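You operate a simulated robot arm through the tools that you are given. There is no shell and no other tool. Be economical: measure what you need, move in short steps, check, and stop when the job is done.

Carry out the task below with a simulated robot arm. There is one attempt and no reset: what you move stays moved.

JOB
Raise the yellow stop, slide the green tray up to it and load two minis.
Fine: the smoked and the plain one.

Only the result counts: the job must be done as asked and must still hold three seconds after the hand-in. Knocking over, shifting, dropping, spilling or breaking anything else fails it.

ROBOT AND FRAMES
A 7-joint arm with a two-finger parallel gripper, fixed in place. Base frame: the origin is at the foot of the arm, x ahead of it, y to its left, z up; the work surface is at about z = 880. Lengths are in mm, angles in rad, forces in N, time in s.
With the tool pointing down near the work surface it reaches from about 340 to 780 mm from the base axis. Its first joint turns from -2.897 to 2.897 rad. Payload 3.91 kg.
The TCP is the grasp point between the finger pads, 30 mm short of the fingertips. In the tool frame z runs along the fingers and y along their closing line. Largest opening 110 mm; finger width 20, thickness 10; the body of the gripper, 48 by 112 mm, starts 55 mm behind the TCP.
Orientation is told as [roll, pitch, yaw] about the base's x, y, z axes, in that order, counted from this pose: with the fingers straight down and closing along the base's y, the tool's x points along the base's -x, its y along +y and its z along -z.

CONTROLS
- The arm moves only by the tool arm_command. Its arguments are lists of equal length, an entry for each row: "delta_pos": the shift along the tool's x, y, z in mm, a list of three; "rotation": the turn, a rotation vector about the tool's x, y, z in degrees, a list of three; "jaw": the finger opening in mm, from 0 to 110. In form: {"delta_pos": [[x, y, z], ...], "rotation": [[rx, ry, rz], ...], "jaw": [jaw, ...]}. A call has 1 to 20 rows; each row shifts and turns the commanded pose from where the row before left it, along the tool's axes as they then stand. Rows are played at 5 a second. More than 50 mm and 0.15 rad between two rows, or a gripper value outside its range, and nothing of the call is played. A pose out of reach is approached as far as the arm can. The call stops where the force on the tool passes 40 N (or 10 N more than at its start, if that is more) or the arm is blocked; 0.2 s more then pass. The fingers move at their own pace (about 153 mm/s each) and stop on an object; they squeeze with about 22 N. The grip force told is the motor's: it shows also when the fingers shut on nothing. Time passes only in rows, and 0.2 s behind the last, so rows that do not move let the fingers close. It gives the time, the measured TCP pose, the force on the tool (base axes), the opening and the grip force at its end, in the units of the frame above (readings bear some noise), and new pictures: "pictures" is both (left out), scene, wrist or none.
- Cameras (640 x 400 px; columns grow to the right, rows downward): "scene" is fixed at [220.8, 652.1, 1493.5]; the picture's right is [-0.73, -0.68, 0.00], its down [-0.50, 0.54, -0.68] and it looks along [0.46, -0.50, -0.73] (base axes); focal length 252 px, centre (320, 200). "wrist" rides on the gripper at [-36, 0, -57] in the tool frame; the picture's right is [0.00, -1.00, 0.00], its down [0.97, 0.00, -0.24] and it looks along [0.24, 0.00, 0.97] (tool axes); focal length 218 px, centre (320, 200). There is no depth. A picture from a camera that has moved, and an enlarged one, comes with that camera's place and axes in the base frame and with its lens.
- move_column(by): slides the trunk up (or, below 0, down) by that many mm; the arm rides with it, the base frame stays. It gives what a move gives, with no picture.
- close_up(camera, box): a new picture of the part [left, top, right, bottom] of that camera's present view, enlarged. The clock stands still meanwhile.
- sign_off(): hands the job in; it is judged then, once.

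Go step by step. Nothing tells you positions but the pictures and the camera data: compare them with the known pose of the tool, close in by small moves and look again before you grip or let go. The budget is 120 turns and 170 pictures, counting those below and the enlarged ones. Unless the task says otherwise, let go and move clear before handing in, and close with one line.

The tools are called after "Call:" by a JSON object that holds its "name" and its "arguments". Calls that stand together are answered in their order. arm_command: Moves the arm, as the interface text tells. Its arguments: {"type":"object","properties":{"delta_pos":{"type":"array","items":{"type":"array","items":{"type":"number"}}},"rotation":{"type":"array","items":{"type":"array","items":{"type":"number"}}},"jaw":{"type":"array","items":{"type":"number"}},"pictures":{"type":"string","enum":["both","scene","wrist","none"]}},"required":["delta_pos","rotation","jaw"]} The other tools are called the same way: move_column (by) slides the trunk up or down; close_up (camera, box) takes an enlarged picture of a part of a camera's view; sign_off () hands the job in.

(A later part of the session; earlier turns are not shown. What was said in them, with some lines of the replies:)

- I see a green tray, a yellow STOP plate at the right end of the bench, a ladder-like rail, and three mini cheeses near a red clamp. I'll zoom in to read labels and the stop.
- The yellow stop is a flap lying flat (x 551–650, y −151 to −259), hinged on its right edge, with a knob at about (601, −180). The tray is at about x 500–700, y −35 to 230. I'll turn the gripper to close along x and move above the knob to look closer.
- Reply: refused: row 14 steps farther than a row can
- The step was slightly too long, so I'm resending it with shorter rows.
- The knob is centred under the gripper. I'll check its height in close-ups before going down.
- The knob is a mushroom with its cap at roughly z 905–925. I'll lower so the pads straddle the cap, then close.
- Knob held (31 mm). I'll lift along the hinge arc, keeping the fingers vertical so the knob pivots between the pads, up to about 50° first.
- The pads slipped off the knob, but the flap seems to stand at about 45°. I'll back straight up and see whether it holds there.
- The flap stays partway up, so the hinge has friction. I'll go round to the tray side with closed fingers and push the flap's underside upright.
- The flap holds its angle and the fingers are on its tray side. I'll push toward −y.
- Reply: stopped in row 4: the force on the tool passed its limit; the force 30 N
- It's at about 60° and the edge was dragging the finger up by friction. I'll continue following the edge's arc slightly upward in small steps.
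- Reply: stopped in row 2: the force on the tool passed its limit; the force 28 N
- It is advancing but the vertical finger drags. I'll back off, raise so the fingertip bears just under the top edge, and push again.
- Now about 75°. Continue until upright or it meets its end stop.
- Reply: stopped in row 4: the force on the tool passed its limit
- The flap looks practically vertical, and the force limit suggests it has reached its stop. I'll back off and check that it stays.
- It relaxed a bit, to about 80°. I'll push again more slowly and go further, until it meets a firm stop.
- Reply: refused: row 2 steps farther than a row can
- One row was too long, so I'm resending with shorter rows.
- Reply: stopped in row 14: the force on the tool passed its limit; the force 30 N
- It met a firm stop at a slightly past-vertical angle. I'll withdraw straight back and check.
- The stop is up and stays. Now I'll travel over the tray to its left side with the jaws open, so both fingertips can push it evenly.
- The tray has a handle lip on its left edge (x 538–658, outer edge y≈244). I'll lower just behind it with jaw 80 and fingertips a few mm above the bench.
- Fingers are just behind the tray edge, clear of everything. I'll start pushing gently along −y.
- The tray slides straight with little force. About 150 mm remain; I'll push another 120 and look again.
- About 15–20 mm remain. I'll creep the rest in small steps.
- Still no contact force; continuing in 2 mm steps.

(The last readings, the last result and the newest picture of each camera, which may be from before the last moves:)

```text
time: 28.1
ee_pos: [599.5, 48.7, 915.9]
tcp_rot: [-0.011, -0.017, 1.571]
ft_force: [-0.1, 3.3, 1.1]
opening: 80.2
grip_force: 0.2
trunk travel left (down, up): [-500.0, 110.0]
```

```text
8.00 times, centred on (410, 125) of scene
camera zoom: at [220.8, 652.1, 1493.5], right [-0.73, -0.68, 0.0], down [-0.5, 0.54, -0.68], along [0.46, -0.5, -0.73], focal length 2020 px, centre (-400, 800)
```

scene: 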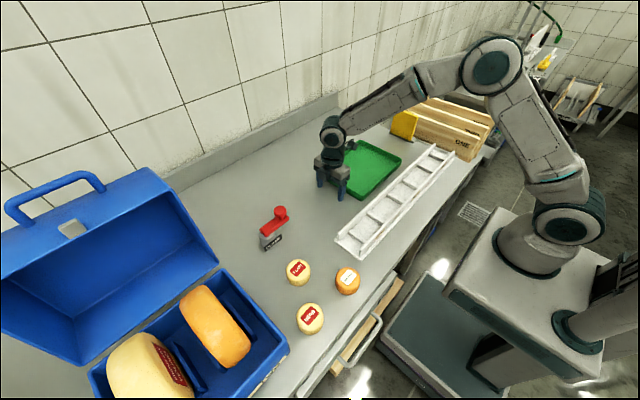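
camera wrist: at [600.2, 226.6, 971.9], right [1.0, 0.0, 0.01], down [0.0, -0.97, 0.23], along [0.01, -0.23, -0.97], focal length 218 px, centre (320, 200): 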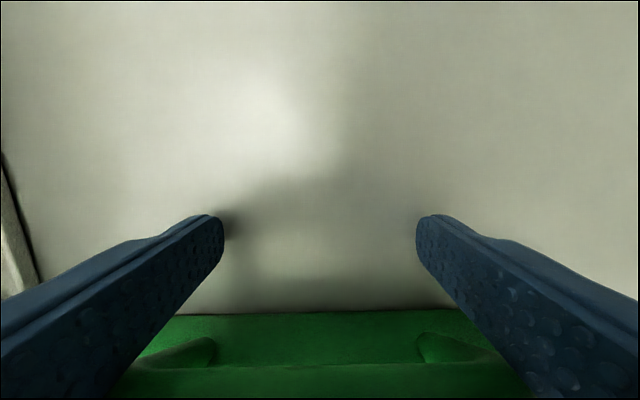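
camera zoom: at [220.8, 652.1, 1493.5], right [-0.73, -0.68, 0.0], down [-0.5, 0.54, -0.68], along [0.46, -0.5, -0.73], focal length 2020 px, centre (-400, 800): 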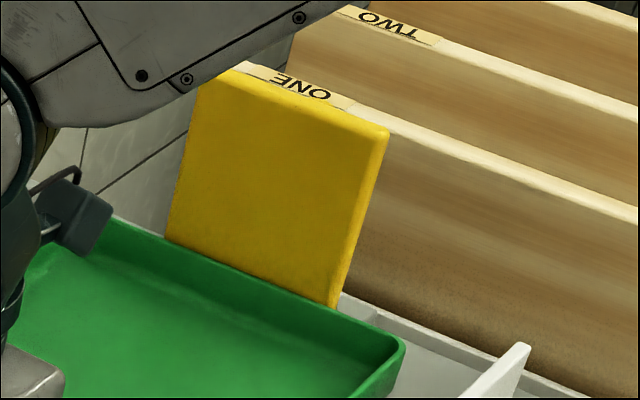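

A contact force of 3 N has appeared. One more small step should confirm the tray is on the stop.

Call:
{"name": "arm_command", "arguments": {"delta_pos": [[2, 0, 0], [1, 0, 0], [0, 0, 0]], "rotation": [[0, 0, 0], [0, 0, 0], [0, 0, 0]], "jaw": [80, 80, 80], "pictures": "none"}}

Call:
{"name": "close_up", "arguments": {"camera": "scene", "box": [340, 100, 440, 180]}}

```text
time: 28.9
ee_pos: [598.5, 49.8, 915.7]
tcp_rot: [-0.012, -0.016, 1.573]
ft_force: [0.0, 22.9, 2.8]
opening: 80.2
grip_force: 0.4
trunk travel left (down, up): [-500.0, 110.0]
```

```text
5.00 times, centred on (390, 140) of scene
camera zoom: at [220.8, 652.1, 1493.5], right [-0.73, -0.68, 0.0], down [-0.5, 0.54, -0.68], along [0.46, -0.5, -0.73], focal length 1263 px, centre (-30, 500)
```

zoom: 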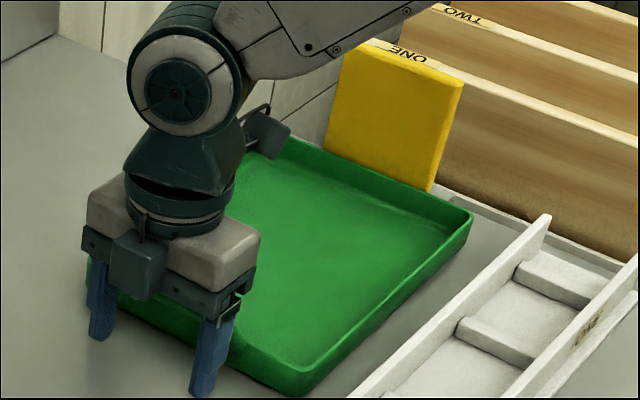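

The tray is firmly against the stop. I'll back off, rise, and go above the plain mini at about (465, 466).

Call:
{"name": "arm_command", "arguments": {"delta_pos": [[-10, 0, 0], [-15, 0, 0], [0, 0, -45], [0, 0, -45], [0, 0, -45], [0, 0, -30], [-43, 15, 0], [-43, 15, 0], [-43, 15, 0], [-43, 15, 0], [-43, 15, 0], [-43, 15, 0], [-43, 15, 0], [-43, 15, 0], [-47, 13, 0]], "rotation": [[0, 0, 0], [0, 0, 0], [0, 0, 0], [0, 0, 0], [0, 0, 0], [0, 0, 0], [0, 0, 0], [0, 0, 0], [0, 0, 0], [0, 0, 0], [0, 0, 0], [0, 0, 0], [0, 0, 0], [0, 0, 0], [0, 0, 0]], "jaw": [80, 80, 80, 80, 80, 80, 80, 80, 80, 80, 80, 80, 80, 80, 80]}}

```text
time: 32.1
ee_pos: [464.8, 458.7, 1085.0]
tcp_rot: [-0.012, -0.015, 1.571]
ft_force: [-1.0, 0.7, 0.1]
opening: 79.8
grip_force: 0.0
trunk travel left (down, up): [-500.0, 110.0]
camera wrist: at [464.9, 494.0, 1141.6], right [1.0, 0.0, 0.01], down [0.0, -0.97, 0.23], along [0.01, -0.23, -0.97], focal length 218 px, centre (320, 200)
```

scene: 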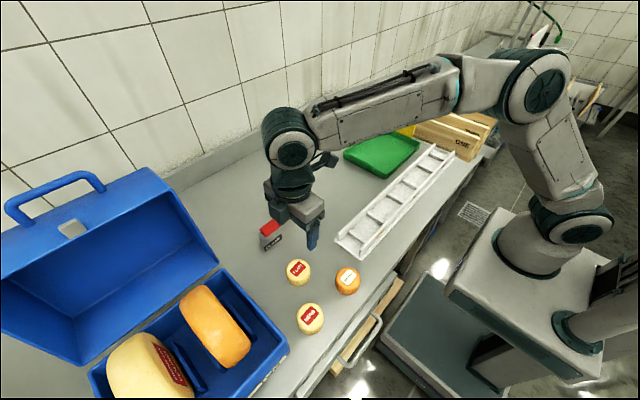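
wrist: 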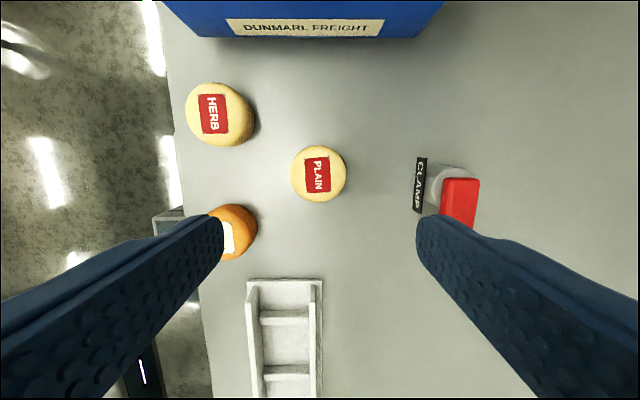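

Plain is at (465, 468), diameter about 56 mm. I'll centre and descend with jaw 86, checking halfway.

Call:
{"name": "arm_command", "arguments": {"delta_pos": [[-9, 0, 40], [0, 0, 45], [0, 0, 30]], "rotation": [[0, 0, 0], [0, 0, 0], [0, 0, 0]], "jaw": [86, 86, 86], "pictures": "wrist"}}

Call:
{"name": "close_up", "arguments": {"camera": "scene", "box": [240, 170, 380, 340]}}

```text
time: 32.9
ee_pos: [466.4, 469.7, 970.4]
tcp_rot: [-0.013, -0.017, 1.572]
ft_force: [0.9, -0.1, 0.2]
opening: 85.9
grip_force: 0.1
trunk travel left (down, up): [-500.0, 110.0]
camera wrist: at [467.1, 504.8, 1026.5], right [1.0, 0.0, 0.01], down [0.0, -0.97, 0.22], along [0.01, -0.22, -0.97], focal length 218 px, centre (320, 200)
```

wrist: 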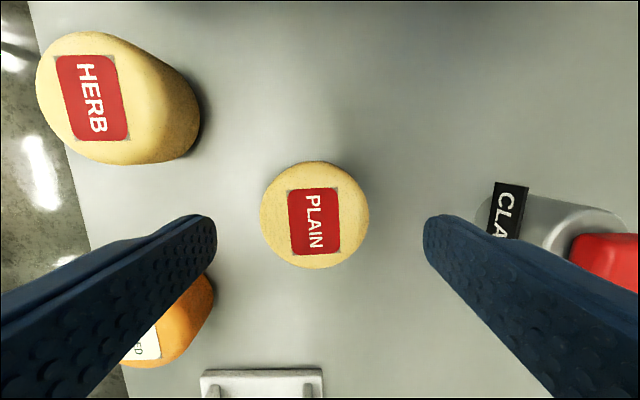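

```text
2.35 times, centred on (310, 255) of scene
camera zoom: at [220.8, 652.1, 1493.5], right [-0.73, -0.68, 0.0], down [-0.5, 0.54, -0.68], along [0.46, -0.5, -0.73], focal length 594 px, centre (344, 71)
```

zoom: 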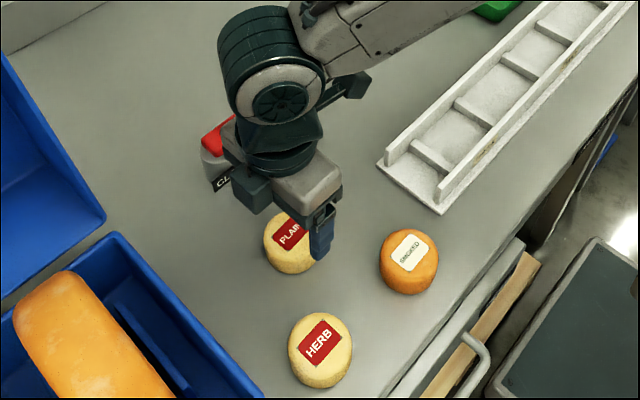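

Centred. I'll descend 52 mm and close on the plain mini.

Call:
{"name": "arm_command", "arguments": {"delta_pos": [[-1, 0, 25], [0, 0, 20], [0, 0, 7], [0, 0, 0], [0, 0, 0], [0, 0, 0]], "rotation": [[0, 0, 0], [0, 0, 0], [0, 0, 0], [0, 0, 0], [0, 0, 0], [0, 0, 0]], "jaw": [86, 86, 86, 45, 45, 45], "pictures": "wrist"}}

```text
time: 34.3
ee_pos: [468.3, 471.4, 918.7]
tcp_rot: [-0.01, -0.014, 1.57]
ft_force: [0.7, 1.5, 0.3]
opening: 59.2
grip_force: 22.0
trunk travel left (down, up): [-500.0, 110.0]
camera wrist: at [467.3, 506.6, 974.9], right [1.0, 0.0, 0.01], down [0.0, -0.97, 0.23], along [0.01, -0.23, -0.97], focal length 218 px, centre (320, 200)
```

wrist: 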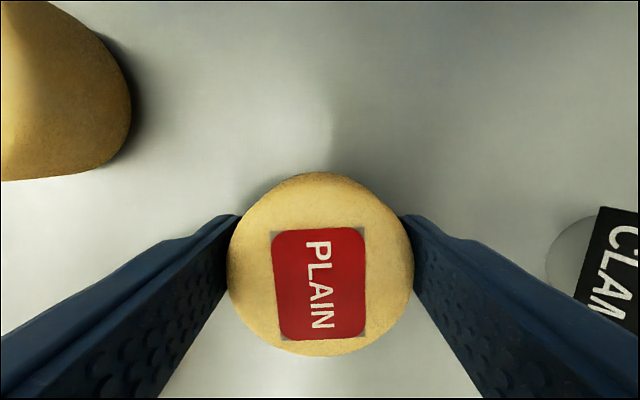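

Plain is held (59 mm). I'll lift and carry it over the tray to (600, −150).

Call:
{"name": "arm_command", "arguments": {"delta_pos": [[0, 0, -25], [0, 0, -45], [0, 0, -45], [0, 0, -25], [44.4, -9.4, 0], [44.4, -9.4, 0], [44.4, -9.4, 0], [44.4, -9.4, 0], [44.4, -9.4, 0], [44.4, -9.4, 0], [44.4, -9.4, 0], [44.4, -9.4, 0], [44.4, -9.4, 0], [44.4, -9.4, 0], [44.4, -9.4, 0], [44.4, -9.4, 0], [44.4, -9.4, 0], [44.4, -9.4, 0]], "rotation": [[0, 0, 0], [0, 0, 0], [0, 0, 0], [0, 0, 0], [0, 0, 0], [0, 0, 0], [0, 0, 0], [0, 0, 0], [0, 0, 0], [0, 0, 0], [0, 0, 0], [0, 0, 0], [0, 0, 0], [0, 0, 0], [0, 0, 0], [0, 0, 0], [0, 0, 0], [0, 0, 0]], "jaw": [45, 45, 45, 45, 45, 45, 45, 45, 45, 45, 45, 45, 45, 45, 45, 45, 45, 45]}}

```text
time: 38.1
ee_pos: [598.5, -153.5, 1049.2]
tcp_rot: [-0.009, -0.017, 1.572]
ft_force: [0.9, -0.8, -0.3]
opening: 59.0
grip_force: 22.5
trunk travel left (down, up): [-500.0, 110.0]
camera wrist: at [598.2, -119.6, 1106.2], right [1.0, 0.0, 0.01], down [0.0, -0.97, 0.22], along [0.01, -0.22, -0.97], focal length 218 px, centre (320, 200)
```

scene: 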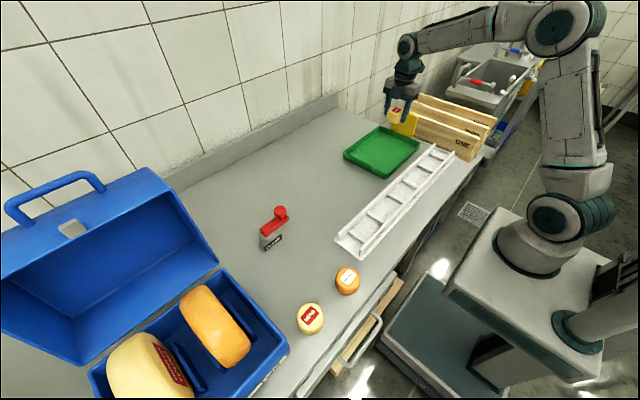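
wrist: 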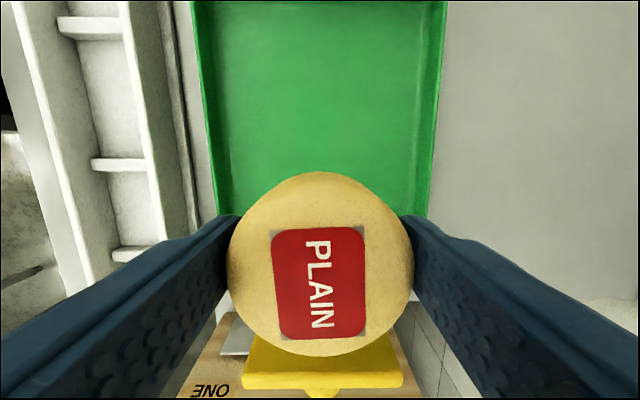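

Over the tray, clear of the stop. I'll lower, slowly at the end.

Call:
{"name": "arm_command", "arguments": {"delta_pos": [[0, 0, 40], [0, 0, 40], [0, 0, 30], [0, 0, 6], [0, 0, 3], [0, 0, 2]], "rotation": [[0, 0, 0], [0, 0, 0], [0, 0, 0], [0, 0, 0], [0, 0, 0], [0, 0, 0]], "jaw": [45, 45, 45, 45, 45, 45], "pictures": "none"}}

Call:
{"name": "close_up", "arguments": {"camera": "scene", "box": [340, 90, 440, 190]}}

```text
time: 39.5
ee_pos: [599.5, -151.9, 928.6]
tcp_rot: [-0.013, -0.017, 1.569]
ft_force: [0.0, 0.0, -1.7]
opening: 59.2
grip_force: 21.6
trunk travel left (down, up): [-500.0, 110.0]
```

```text
4.00 times, centred on (390, 140) of scene
camera zoom: at [220.8, 652.1, 1493.5], right [-0.73, -0.68, 0.0], down [-0.5, 0.54, -0.68], along [0.46, -0.5, -0.73], focal length 1010 px, centre (40, 440)
```

zoom: 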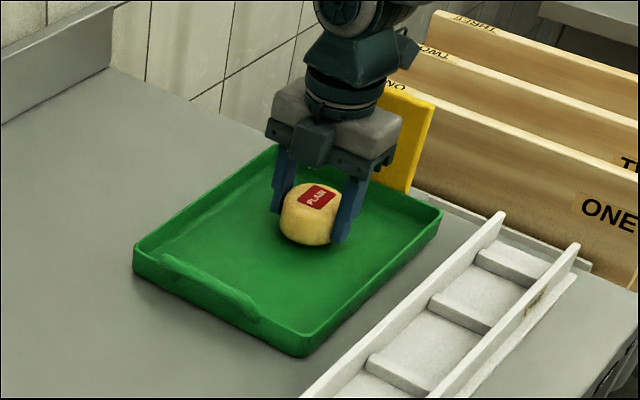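

Almost on the tray floor; easing down 2 mm at a time.

Call:
{"name": "arm_command", "arguments": {"delta_pos": [[0, 0, 2], [0, 0, 1], [0, 0, 0]], "rotation": [[0, 0, 0], [0, 0, 0], [0, 0, 0]], "jaw": [45, 45, 45], "pictures": "none"}}

```text
time: 40.3
ee_pos: [598.2, -151.0, 926.4]
tcp_rot: [-0.012, -0.016, 1.568]
ft_force: [0.5, -0.3, -1.1]
opening: 59.5
grip_force: 22.5
trunk travel left (down, up): [-500.0, 110.0]
```

Call:
{"name": "arm_command", "arguments": {"delta_pos": [[0, 0, 1], [0, 0, 1], [0, 0, 1], [0, 0, 0]], "rotation": [[0, 0, 0], [0, 0, 0], [0, 0, 0], [0, 0, 0]], "jaw": [45, 45, 45, 45], "pictures": "none"}}

```text
time: 41.3
ee_pos: [599.5, -150.6, 924.0]
tcp_rot: [-0.011, -0.017, 1.572]
ft_force: [0.9, -0.5, 3.6]
opening: 59.1
grip_force: 22.1
trunk travel left (down, up): [-500.0, 110.0]
```

The mini touches the tray floor. I'll release, rise, and go above the smoked mini at about (368, 402).

Call:
{"name": "arm_command", "arguments": {"delta_pos": [[0, 0, 0], [0, 0, 0], [0, 0, -30], [0, 0, -45], [0, 0, -45], [0, 0, -30], [-42.5, 17.8, 0], [-42.5, 17.8, 0], [-42.5, 17.8, 0], [-42.5, 17.8, 0], [-42.5, 17.8, 0], [-42.5, 17.8, 0], [-42.5, 17.8, 0], [-42.5, 17.8, 0], [-42.5, 17.8, 0], [-42.5, 17.8, 0], [-42.5, 17.8, 0], [-42.5, 17.8, 0], [-42.5, 17.8, 0]], "rotation": [[0, 0, 0], [0, 0, 0], [0, 0, 0], [0, 0, 0], [0, 0, 0], [0, 0, 0], [0, 0, 0], [0, 0, 0], [0, 0, 0], [0, 0, 0], [0, 0, 0], [0, 0, 0], [0, 0, 0], [0, 0, 0], [0, 0, 0], [0, 0, 0], [0, 0, 0], [0, 0, 0], [0, 0, 0]], "jaw": [80, 80, 86, 86, 86, 86, 86, 86, 86, 86, 86, 86, 86, 86, 86, 86, 86, 86, 86]}}

```text
time: 45.3
ee_pos: [365.4, 399.5, 1079.2]
tcp_rot: [-0.011, -0.015, 1.571]
ft_force: [-0.1, 0.0, 0.0]
opening: 86.0
grip_force: 0.0
trunk travel left (down, up): [-500.0, 110.0]
camera wrist: at [365.3, 435.8, 1135.6], right [1.0, 0.0, 0.01], down [0.0, -0.97, 0.23], along [0.01, -0.23, -0.97], focal length 218 px, centre (320, 200)
```

scene: 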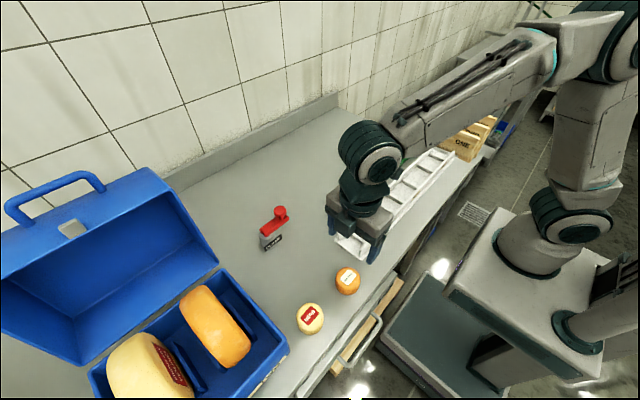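
wrist: 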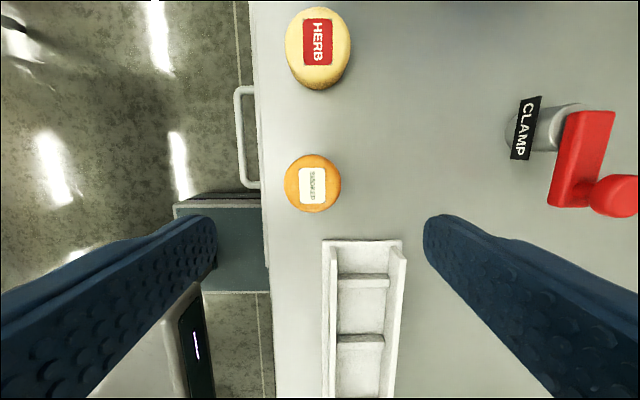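

Smoked is at (360, 401); the herb mini and rack end are clear. Descending with a midway check.

Call:
{"name": "arm_command", "arguments": {"delta_pos": [[-2, 5, 40], [0, 0, 45], [0, 0, 25]], "rotation": [[0, 0, 0], [0, 0, 0], [0, 0, 0]], "jaw": [86, 86, 86], "pictures": "wrist"}}

```text
time: 46.1
ee_pos: [361.7, 403.1, 970.7]
tcp_rot: [-0.011, -0.016, 1.572]
ft_force: [-0.7, 0.2, 0.2]
opening: 86.1
grip_force: 0.0
trunk travel left (down, up): [-500.0, 110.0]
camera wrist: at [362.2, 437.9, 1026.0], right [1.0, 0.0, 0.01], down [0.0, -0.97, 0.22], along [0.01, -0.22, -0.97], focal length 218 px, centre (320, 200)
```

wrist: 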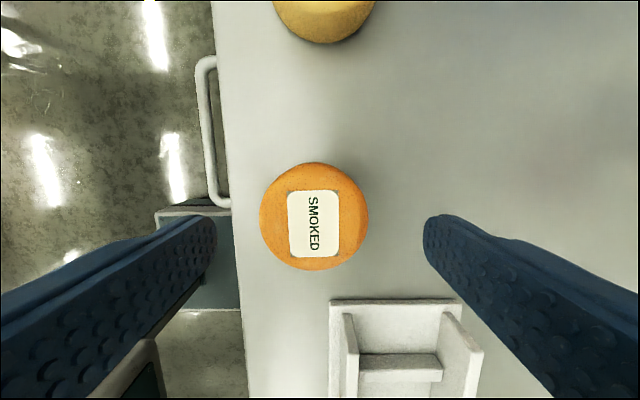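

Centred over smoked; descending and closing.

Call:
{"name": "arm_command", "arguments": {"delta_pos": [[0, 1, 25], [0, 0, 20], [0, 0, 7], [0, 0, 0], [0, 0, 0], [0, 0, 0]], "rotation": [[0, 0, 0], [0, 0, 0], [0, 0, 0], [0, 0, 0], [0, 0, 0], [0, 0, 0]], "jaw": [86, 86, 86, 45, 45, 45], "pictures": "wrist"}}

```text
time: 47.5
ee_pos: [361.8, 402.8, 917.6]
tcp_rot: [-0.009, -0.015, 1.57]
ft_force: [0.8, 0.6, 0.1]
opening: 59.8
grip_force: 22.2
trunk travel left (down, up): [-500.0, 110.0]
camera wrist: at [361.9, 439.1, 973.5], right [1.0, 0.0, 0.01], down [0.0, -0.97, 0.23], along [0.01, -0.23, -0.97], focal length 218 px, centre (320, 200)
```

wrist: 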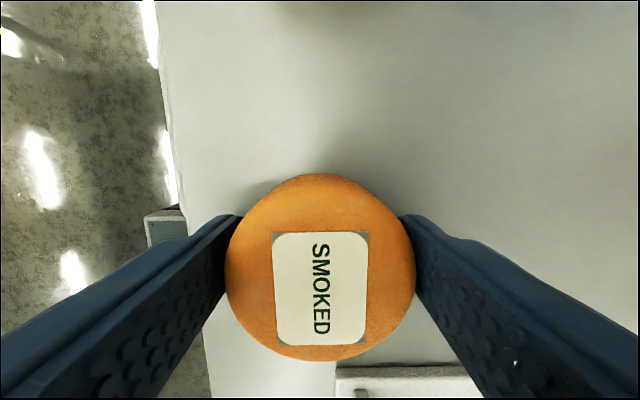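

Smoked is held. I'll lift and carry it to (600, −60) over the tray.

Call:
{"name": "arm_command", "arguments": {"delta_pos": [[0, 0, -25], [0, 0, -45], [0, 0, -45], [0, 0, -25], [42.1, -21.6, 0], [42.1, -21.6, 0], [42.1, -21.6, 0], [42.1, -21.6, 0], [42.1, -21.6, 0], [42.1, -21.6, 0], [42.1, -21.6, 0], [42.1, -21.6, 0], [42.1, -21.6, 0], [42.1, -21.6, 0], [42.1, -21.6, 0], [0, 0, 0]], "rotation": [[0, 0, 0], [0, 0, 0], [0, 0, 0], [0, 0, 0], [0, 0, 0], [0, 0, 0], [0, 0, 0], [0, 0, 0], [0, 0, 0], [0, 0, 0], [0, 0, 0], [0, 0, 0], [0, 0, 0], [0, 0, 0], [0, 0, 0], [0, 0, 0]], "jaw": [45, 45, 45, 45, 45, 45, 45, 45, 45, 45, 45, 45, 45, 45, 45, 45]}}

Call:
{"name": "close_up", "arguments": {"camera": "scene", "box": [340, 90, 440, 190]}}

```text
time: 50.9
ee_pos: [598.1, -60.8, 1052.4]
tcp_rot: [-0.012, -0.015, 1.571]
ft_force: [0.6, -0.1, -1.6]
opening: 59.4
grip_force: 22.1
trunk travel left (down, up): [-500.0, 110.0]
camera wrist: at [597.8, -25.6, 1109.0], right [1.0, 0.0, 0.01], down [0.0, -0.97, 0.23], along [0.01, -0.23, -0.97], focal length 218 px, centre (320, 200)
```

scene: 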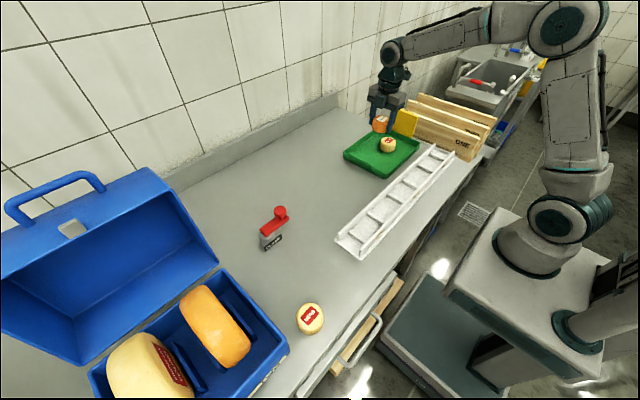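
wrist: 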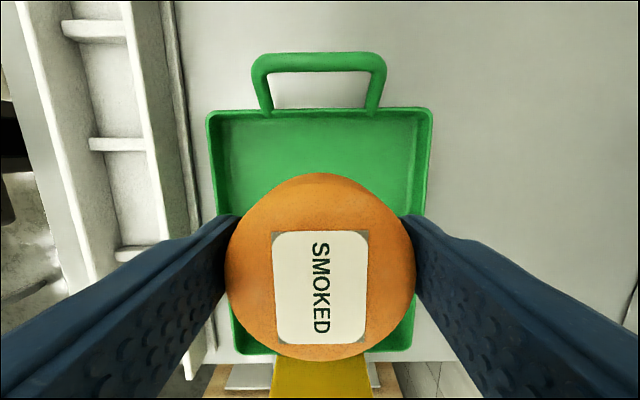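

```text
4.00 times, centred on (390, 140) of scene
camera zoom: at [220.8, 652.1, 1493.5], right [-0.73, -0.68, 0.0], down [-0.5, 0.54, -0.68], along [0.46, -0.5, -0.73], focal length 1010 px, centre (40, 440)
```

zoom: 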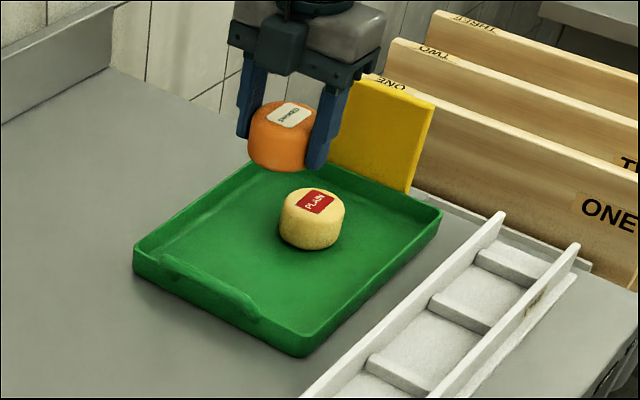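

Plain rests well in the tray. Lowering smoked.

Call:
{"name": "arm_command", "arguments": {"delta_pos": [[0, 0, 40], [0, 0, 40], [0, 0, 30], [0, 0, 10], [0, 0, 4], [0, 0, 2], [0, 0, 1], [0, 0, 0]], "rotation": [[0, 0, 0], [0, 0, 0], [0, 0, 0], [0, 0, 0], [0, 0, 0], [0, 0, 0], [0, 0, 0], [0, 0, 0]], "jaw": [45, 45, 45, 45, 45, 45, 45, 45], "pictures": "none"}}

```text
time: 52.7
ee_pos: [598.8, -59.9, 926.7]
tcp_rot: [-0.01, -0.016, 1.572]
ft_force: [0.1, 0.7, -0.7]
opening: 59.6
grip_force: 22.1
trunk travel left (down, up): [-500.0, 110.0]
```

Call:
{"name": "arm_command", "arguments": {"delta_pos": [[0, 0, 1], [0, 0, 1], [0, 0, 1], [0, 0, 0]], "rotation": [[0, 0, 0], [0, 0, 0], [0, 0, 0], [0, 0, 0]], "jaw": [45, 45, 45, 45], "pictures": "none"}}

```text
time: 53.7
ee_pos: [598.6, -58.9, 923.6]
tcp_rot: [-0.011, -0.016, 1.572]
ft_force: [0.6, 0.6, -1.0]
opening: 59.6
grip_force: 22.1
trunk travel left (down, up): [-500.0, 110.0]
```

Call:
{"name": "arm_command", "arguments": {"delta_pos": [[0, 0, 1], [0, 0, 0.7], [0, 0, 0]], "rotation": [[0, 0, 0], [0, 0, 0], [0, 0, 0]], "jaw": [45, 45, 45], "pictures": "none"}}

```text
time: 54.5
ee_pos: [599.0, -59.2, 922.6]
tcp_rot: [-0.015, -0.015, 1.571]
ft_force: [0.1, 0.8, 8.5]
opening: 59.6
grip_force: 21.7
trunk travel left (down, up): [-500.0, 110.0]
```

Contact with the tray floor. Releasing, rising and moving clear toward +y.

Call:
{"name": "arm_command", "arguments": {"delta_pos": [[0, 0, 0], [0, 0, 0], [0, 0, -30], [0, 0, -45], [0, 0, -45], [0, 0, -30], [-45, 0, 0], [-45, 0, 0], [-45, 0, 0], [-45, 0, 0], [0, 0, 0]], "rotation": [[0, 0, 0], [0, 0, 0], [0, 0, 0], [0, 0, 0], [0, 0, 0], [0, 0, 0], [0, 0, 0], [0, 0, 0], [0, 0, 0], [0, 0, 0], [0, 0, 0]], "jaw": [80, 80, 80, 80, 80, 80, 80, 80, 80, 80, 80]}}

Call:
{"name": "close_up", "arguments": {"camera": "scene", "box": [340, 90, 440, 190]}}

```text
time: 56.9
ee_pos: [597.7, 119.4, 1073.8]
tcp_rot: [-0.011, -0.015, 1.569]
ft_force: [-0.7, 0.4, -1.2]
opening: 79.9
grip_force: 0.0
trunk travel left (down, up): [-500.0, 110.0]
camera wrist: at [597.8, 153.0, 1129.2], right [1.0, 0.0, 0.01], down [0.0, -0.97, 0.23], along [0.01, -0.23, -0.97], focal length 218 px, centre (320, 200)
```

scene: 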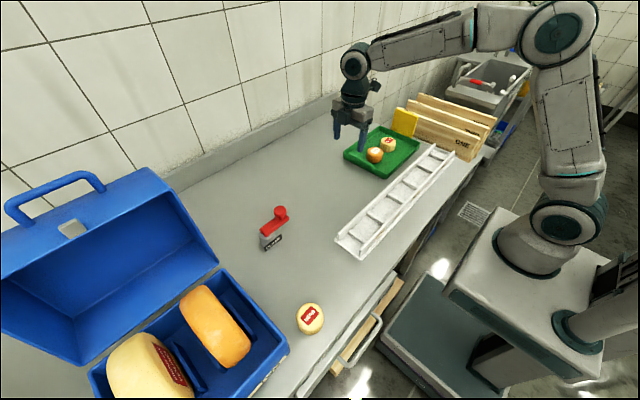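
wrist: 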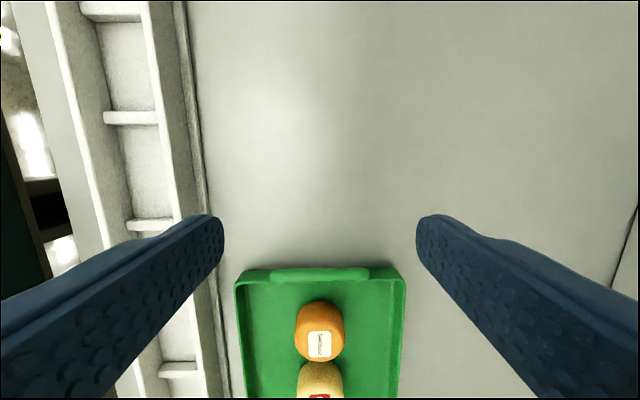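

```text
4.00 times, centred on (390, 140) of scene
camera zoom: at [220.8, 652.1, 1493.5], right [-0.73, -0.68, 0.0], down [-0.5, 0.54, -0.68], along [0.46, -0.5, -0.73], focal length 1010 px, centre (40, 440)
```

zoom: 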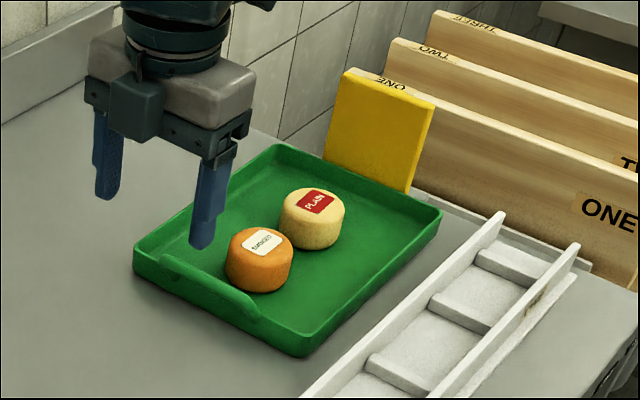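

Both minis stand in the tray and the stop is up. One last look at the tray–stop contact.

Call:
{"name": "close_up", "arguments": {"camera": "scene", "box": [380, 100, 440, 150]}}

```text
8.00 times, centred on (410, 125) of scene
camera zoom: at [220.8, 652.1, 1493.5], right [-0.73, -0.68, 0.0], down [-0.5, 0.54, -0.68], along [0.46, -0.5, -0.73], focal length 2020 px, centre (-400, 800)
```

zoom: 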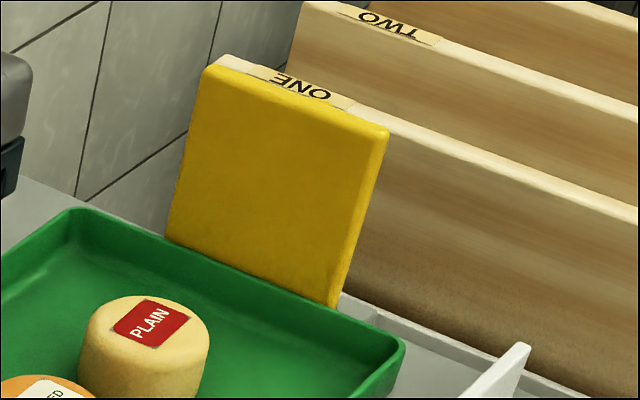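

The tray sits against the raised stop with both minis in it, and the arm is clear, so I'm handing in.

Call:
{"name": "sign_off", "arguments": {}}

```text
The job is handed in.
```

The yellow stop is up, the green tray is against it, and the smoked and plain minis are standing in the tray; the arm is clear and the job is handed in.
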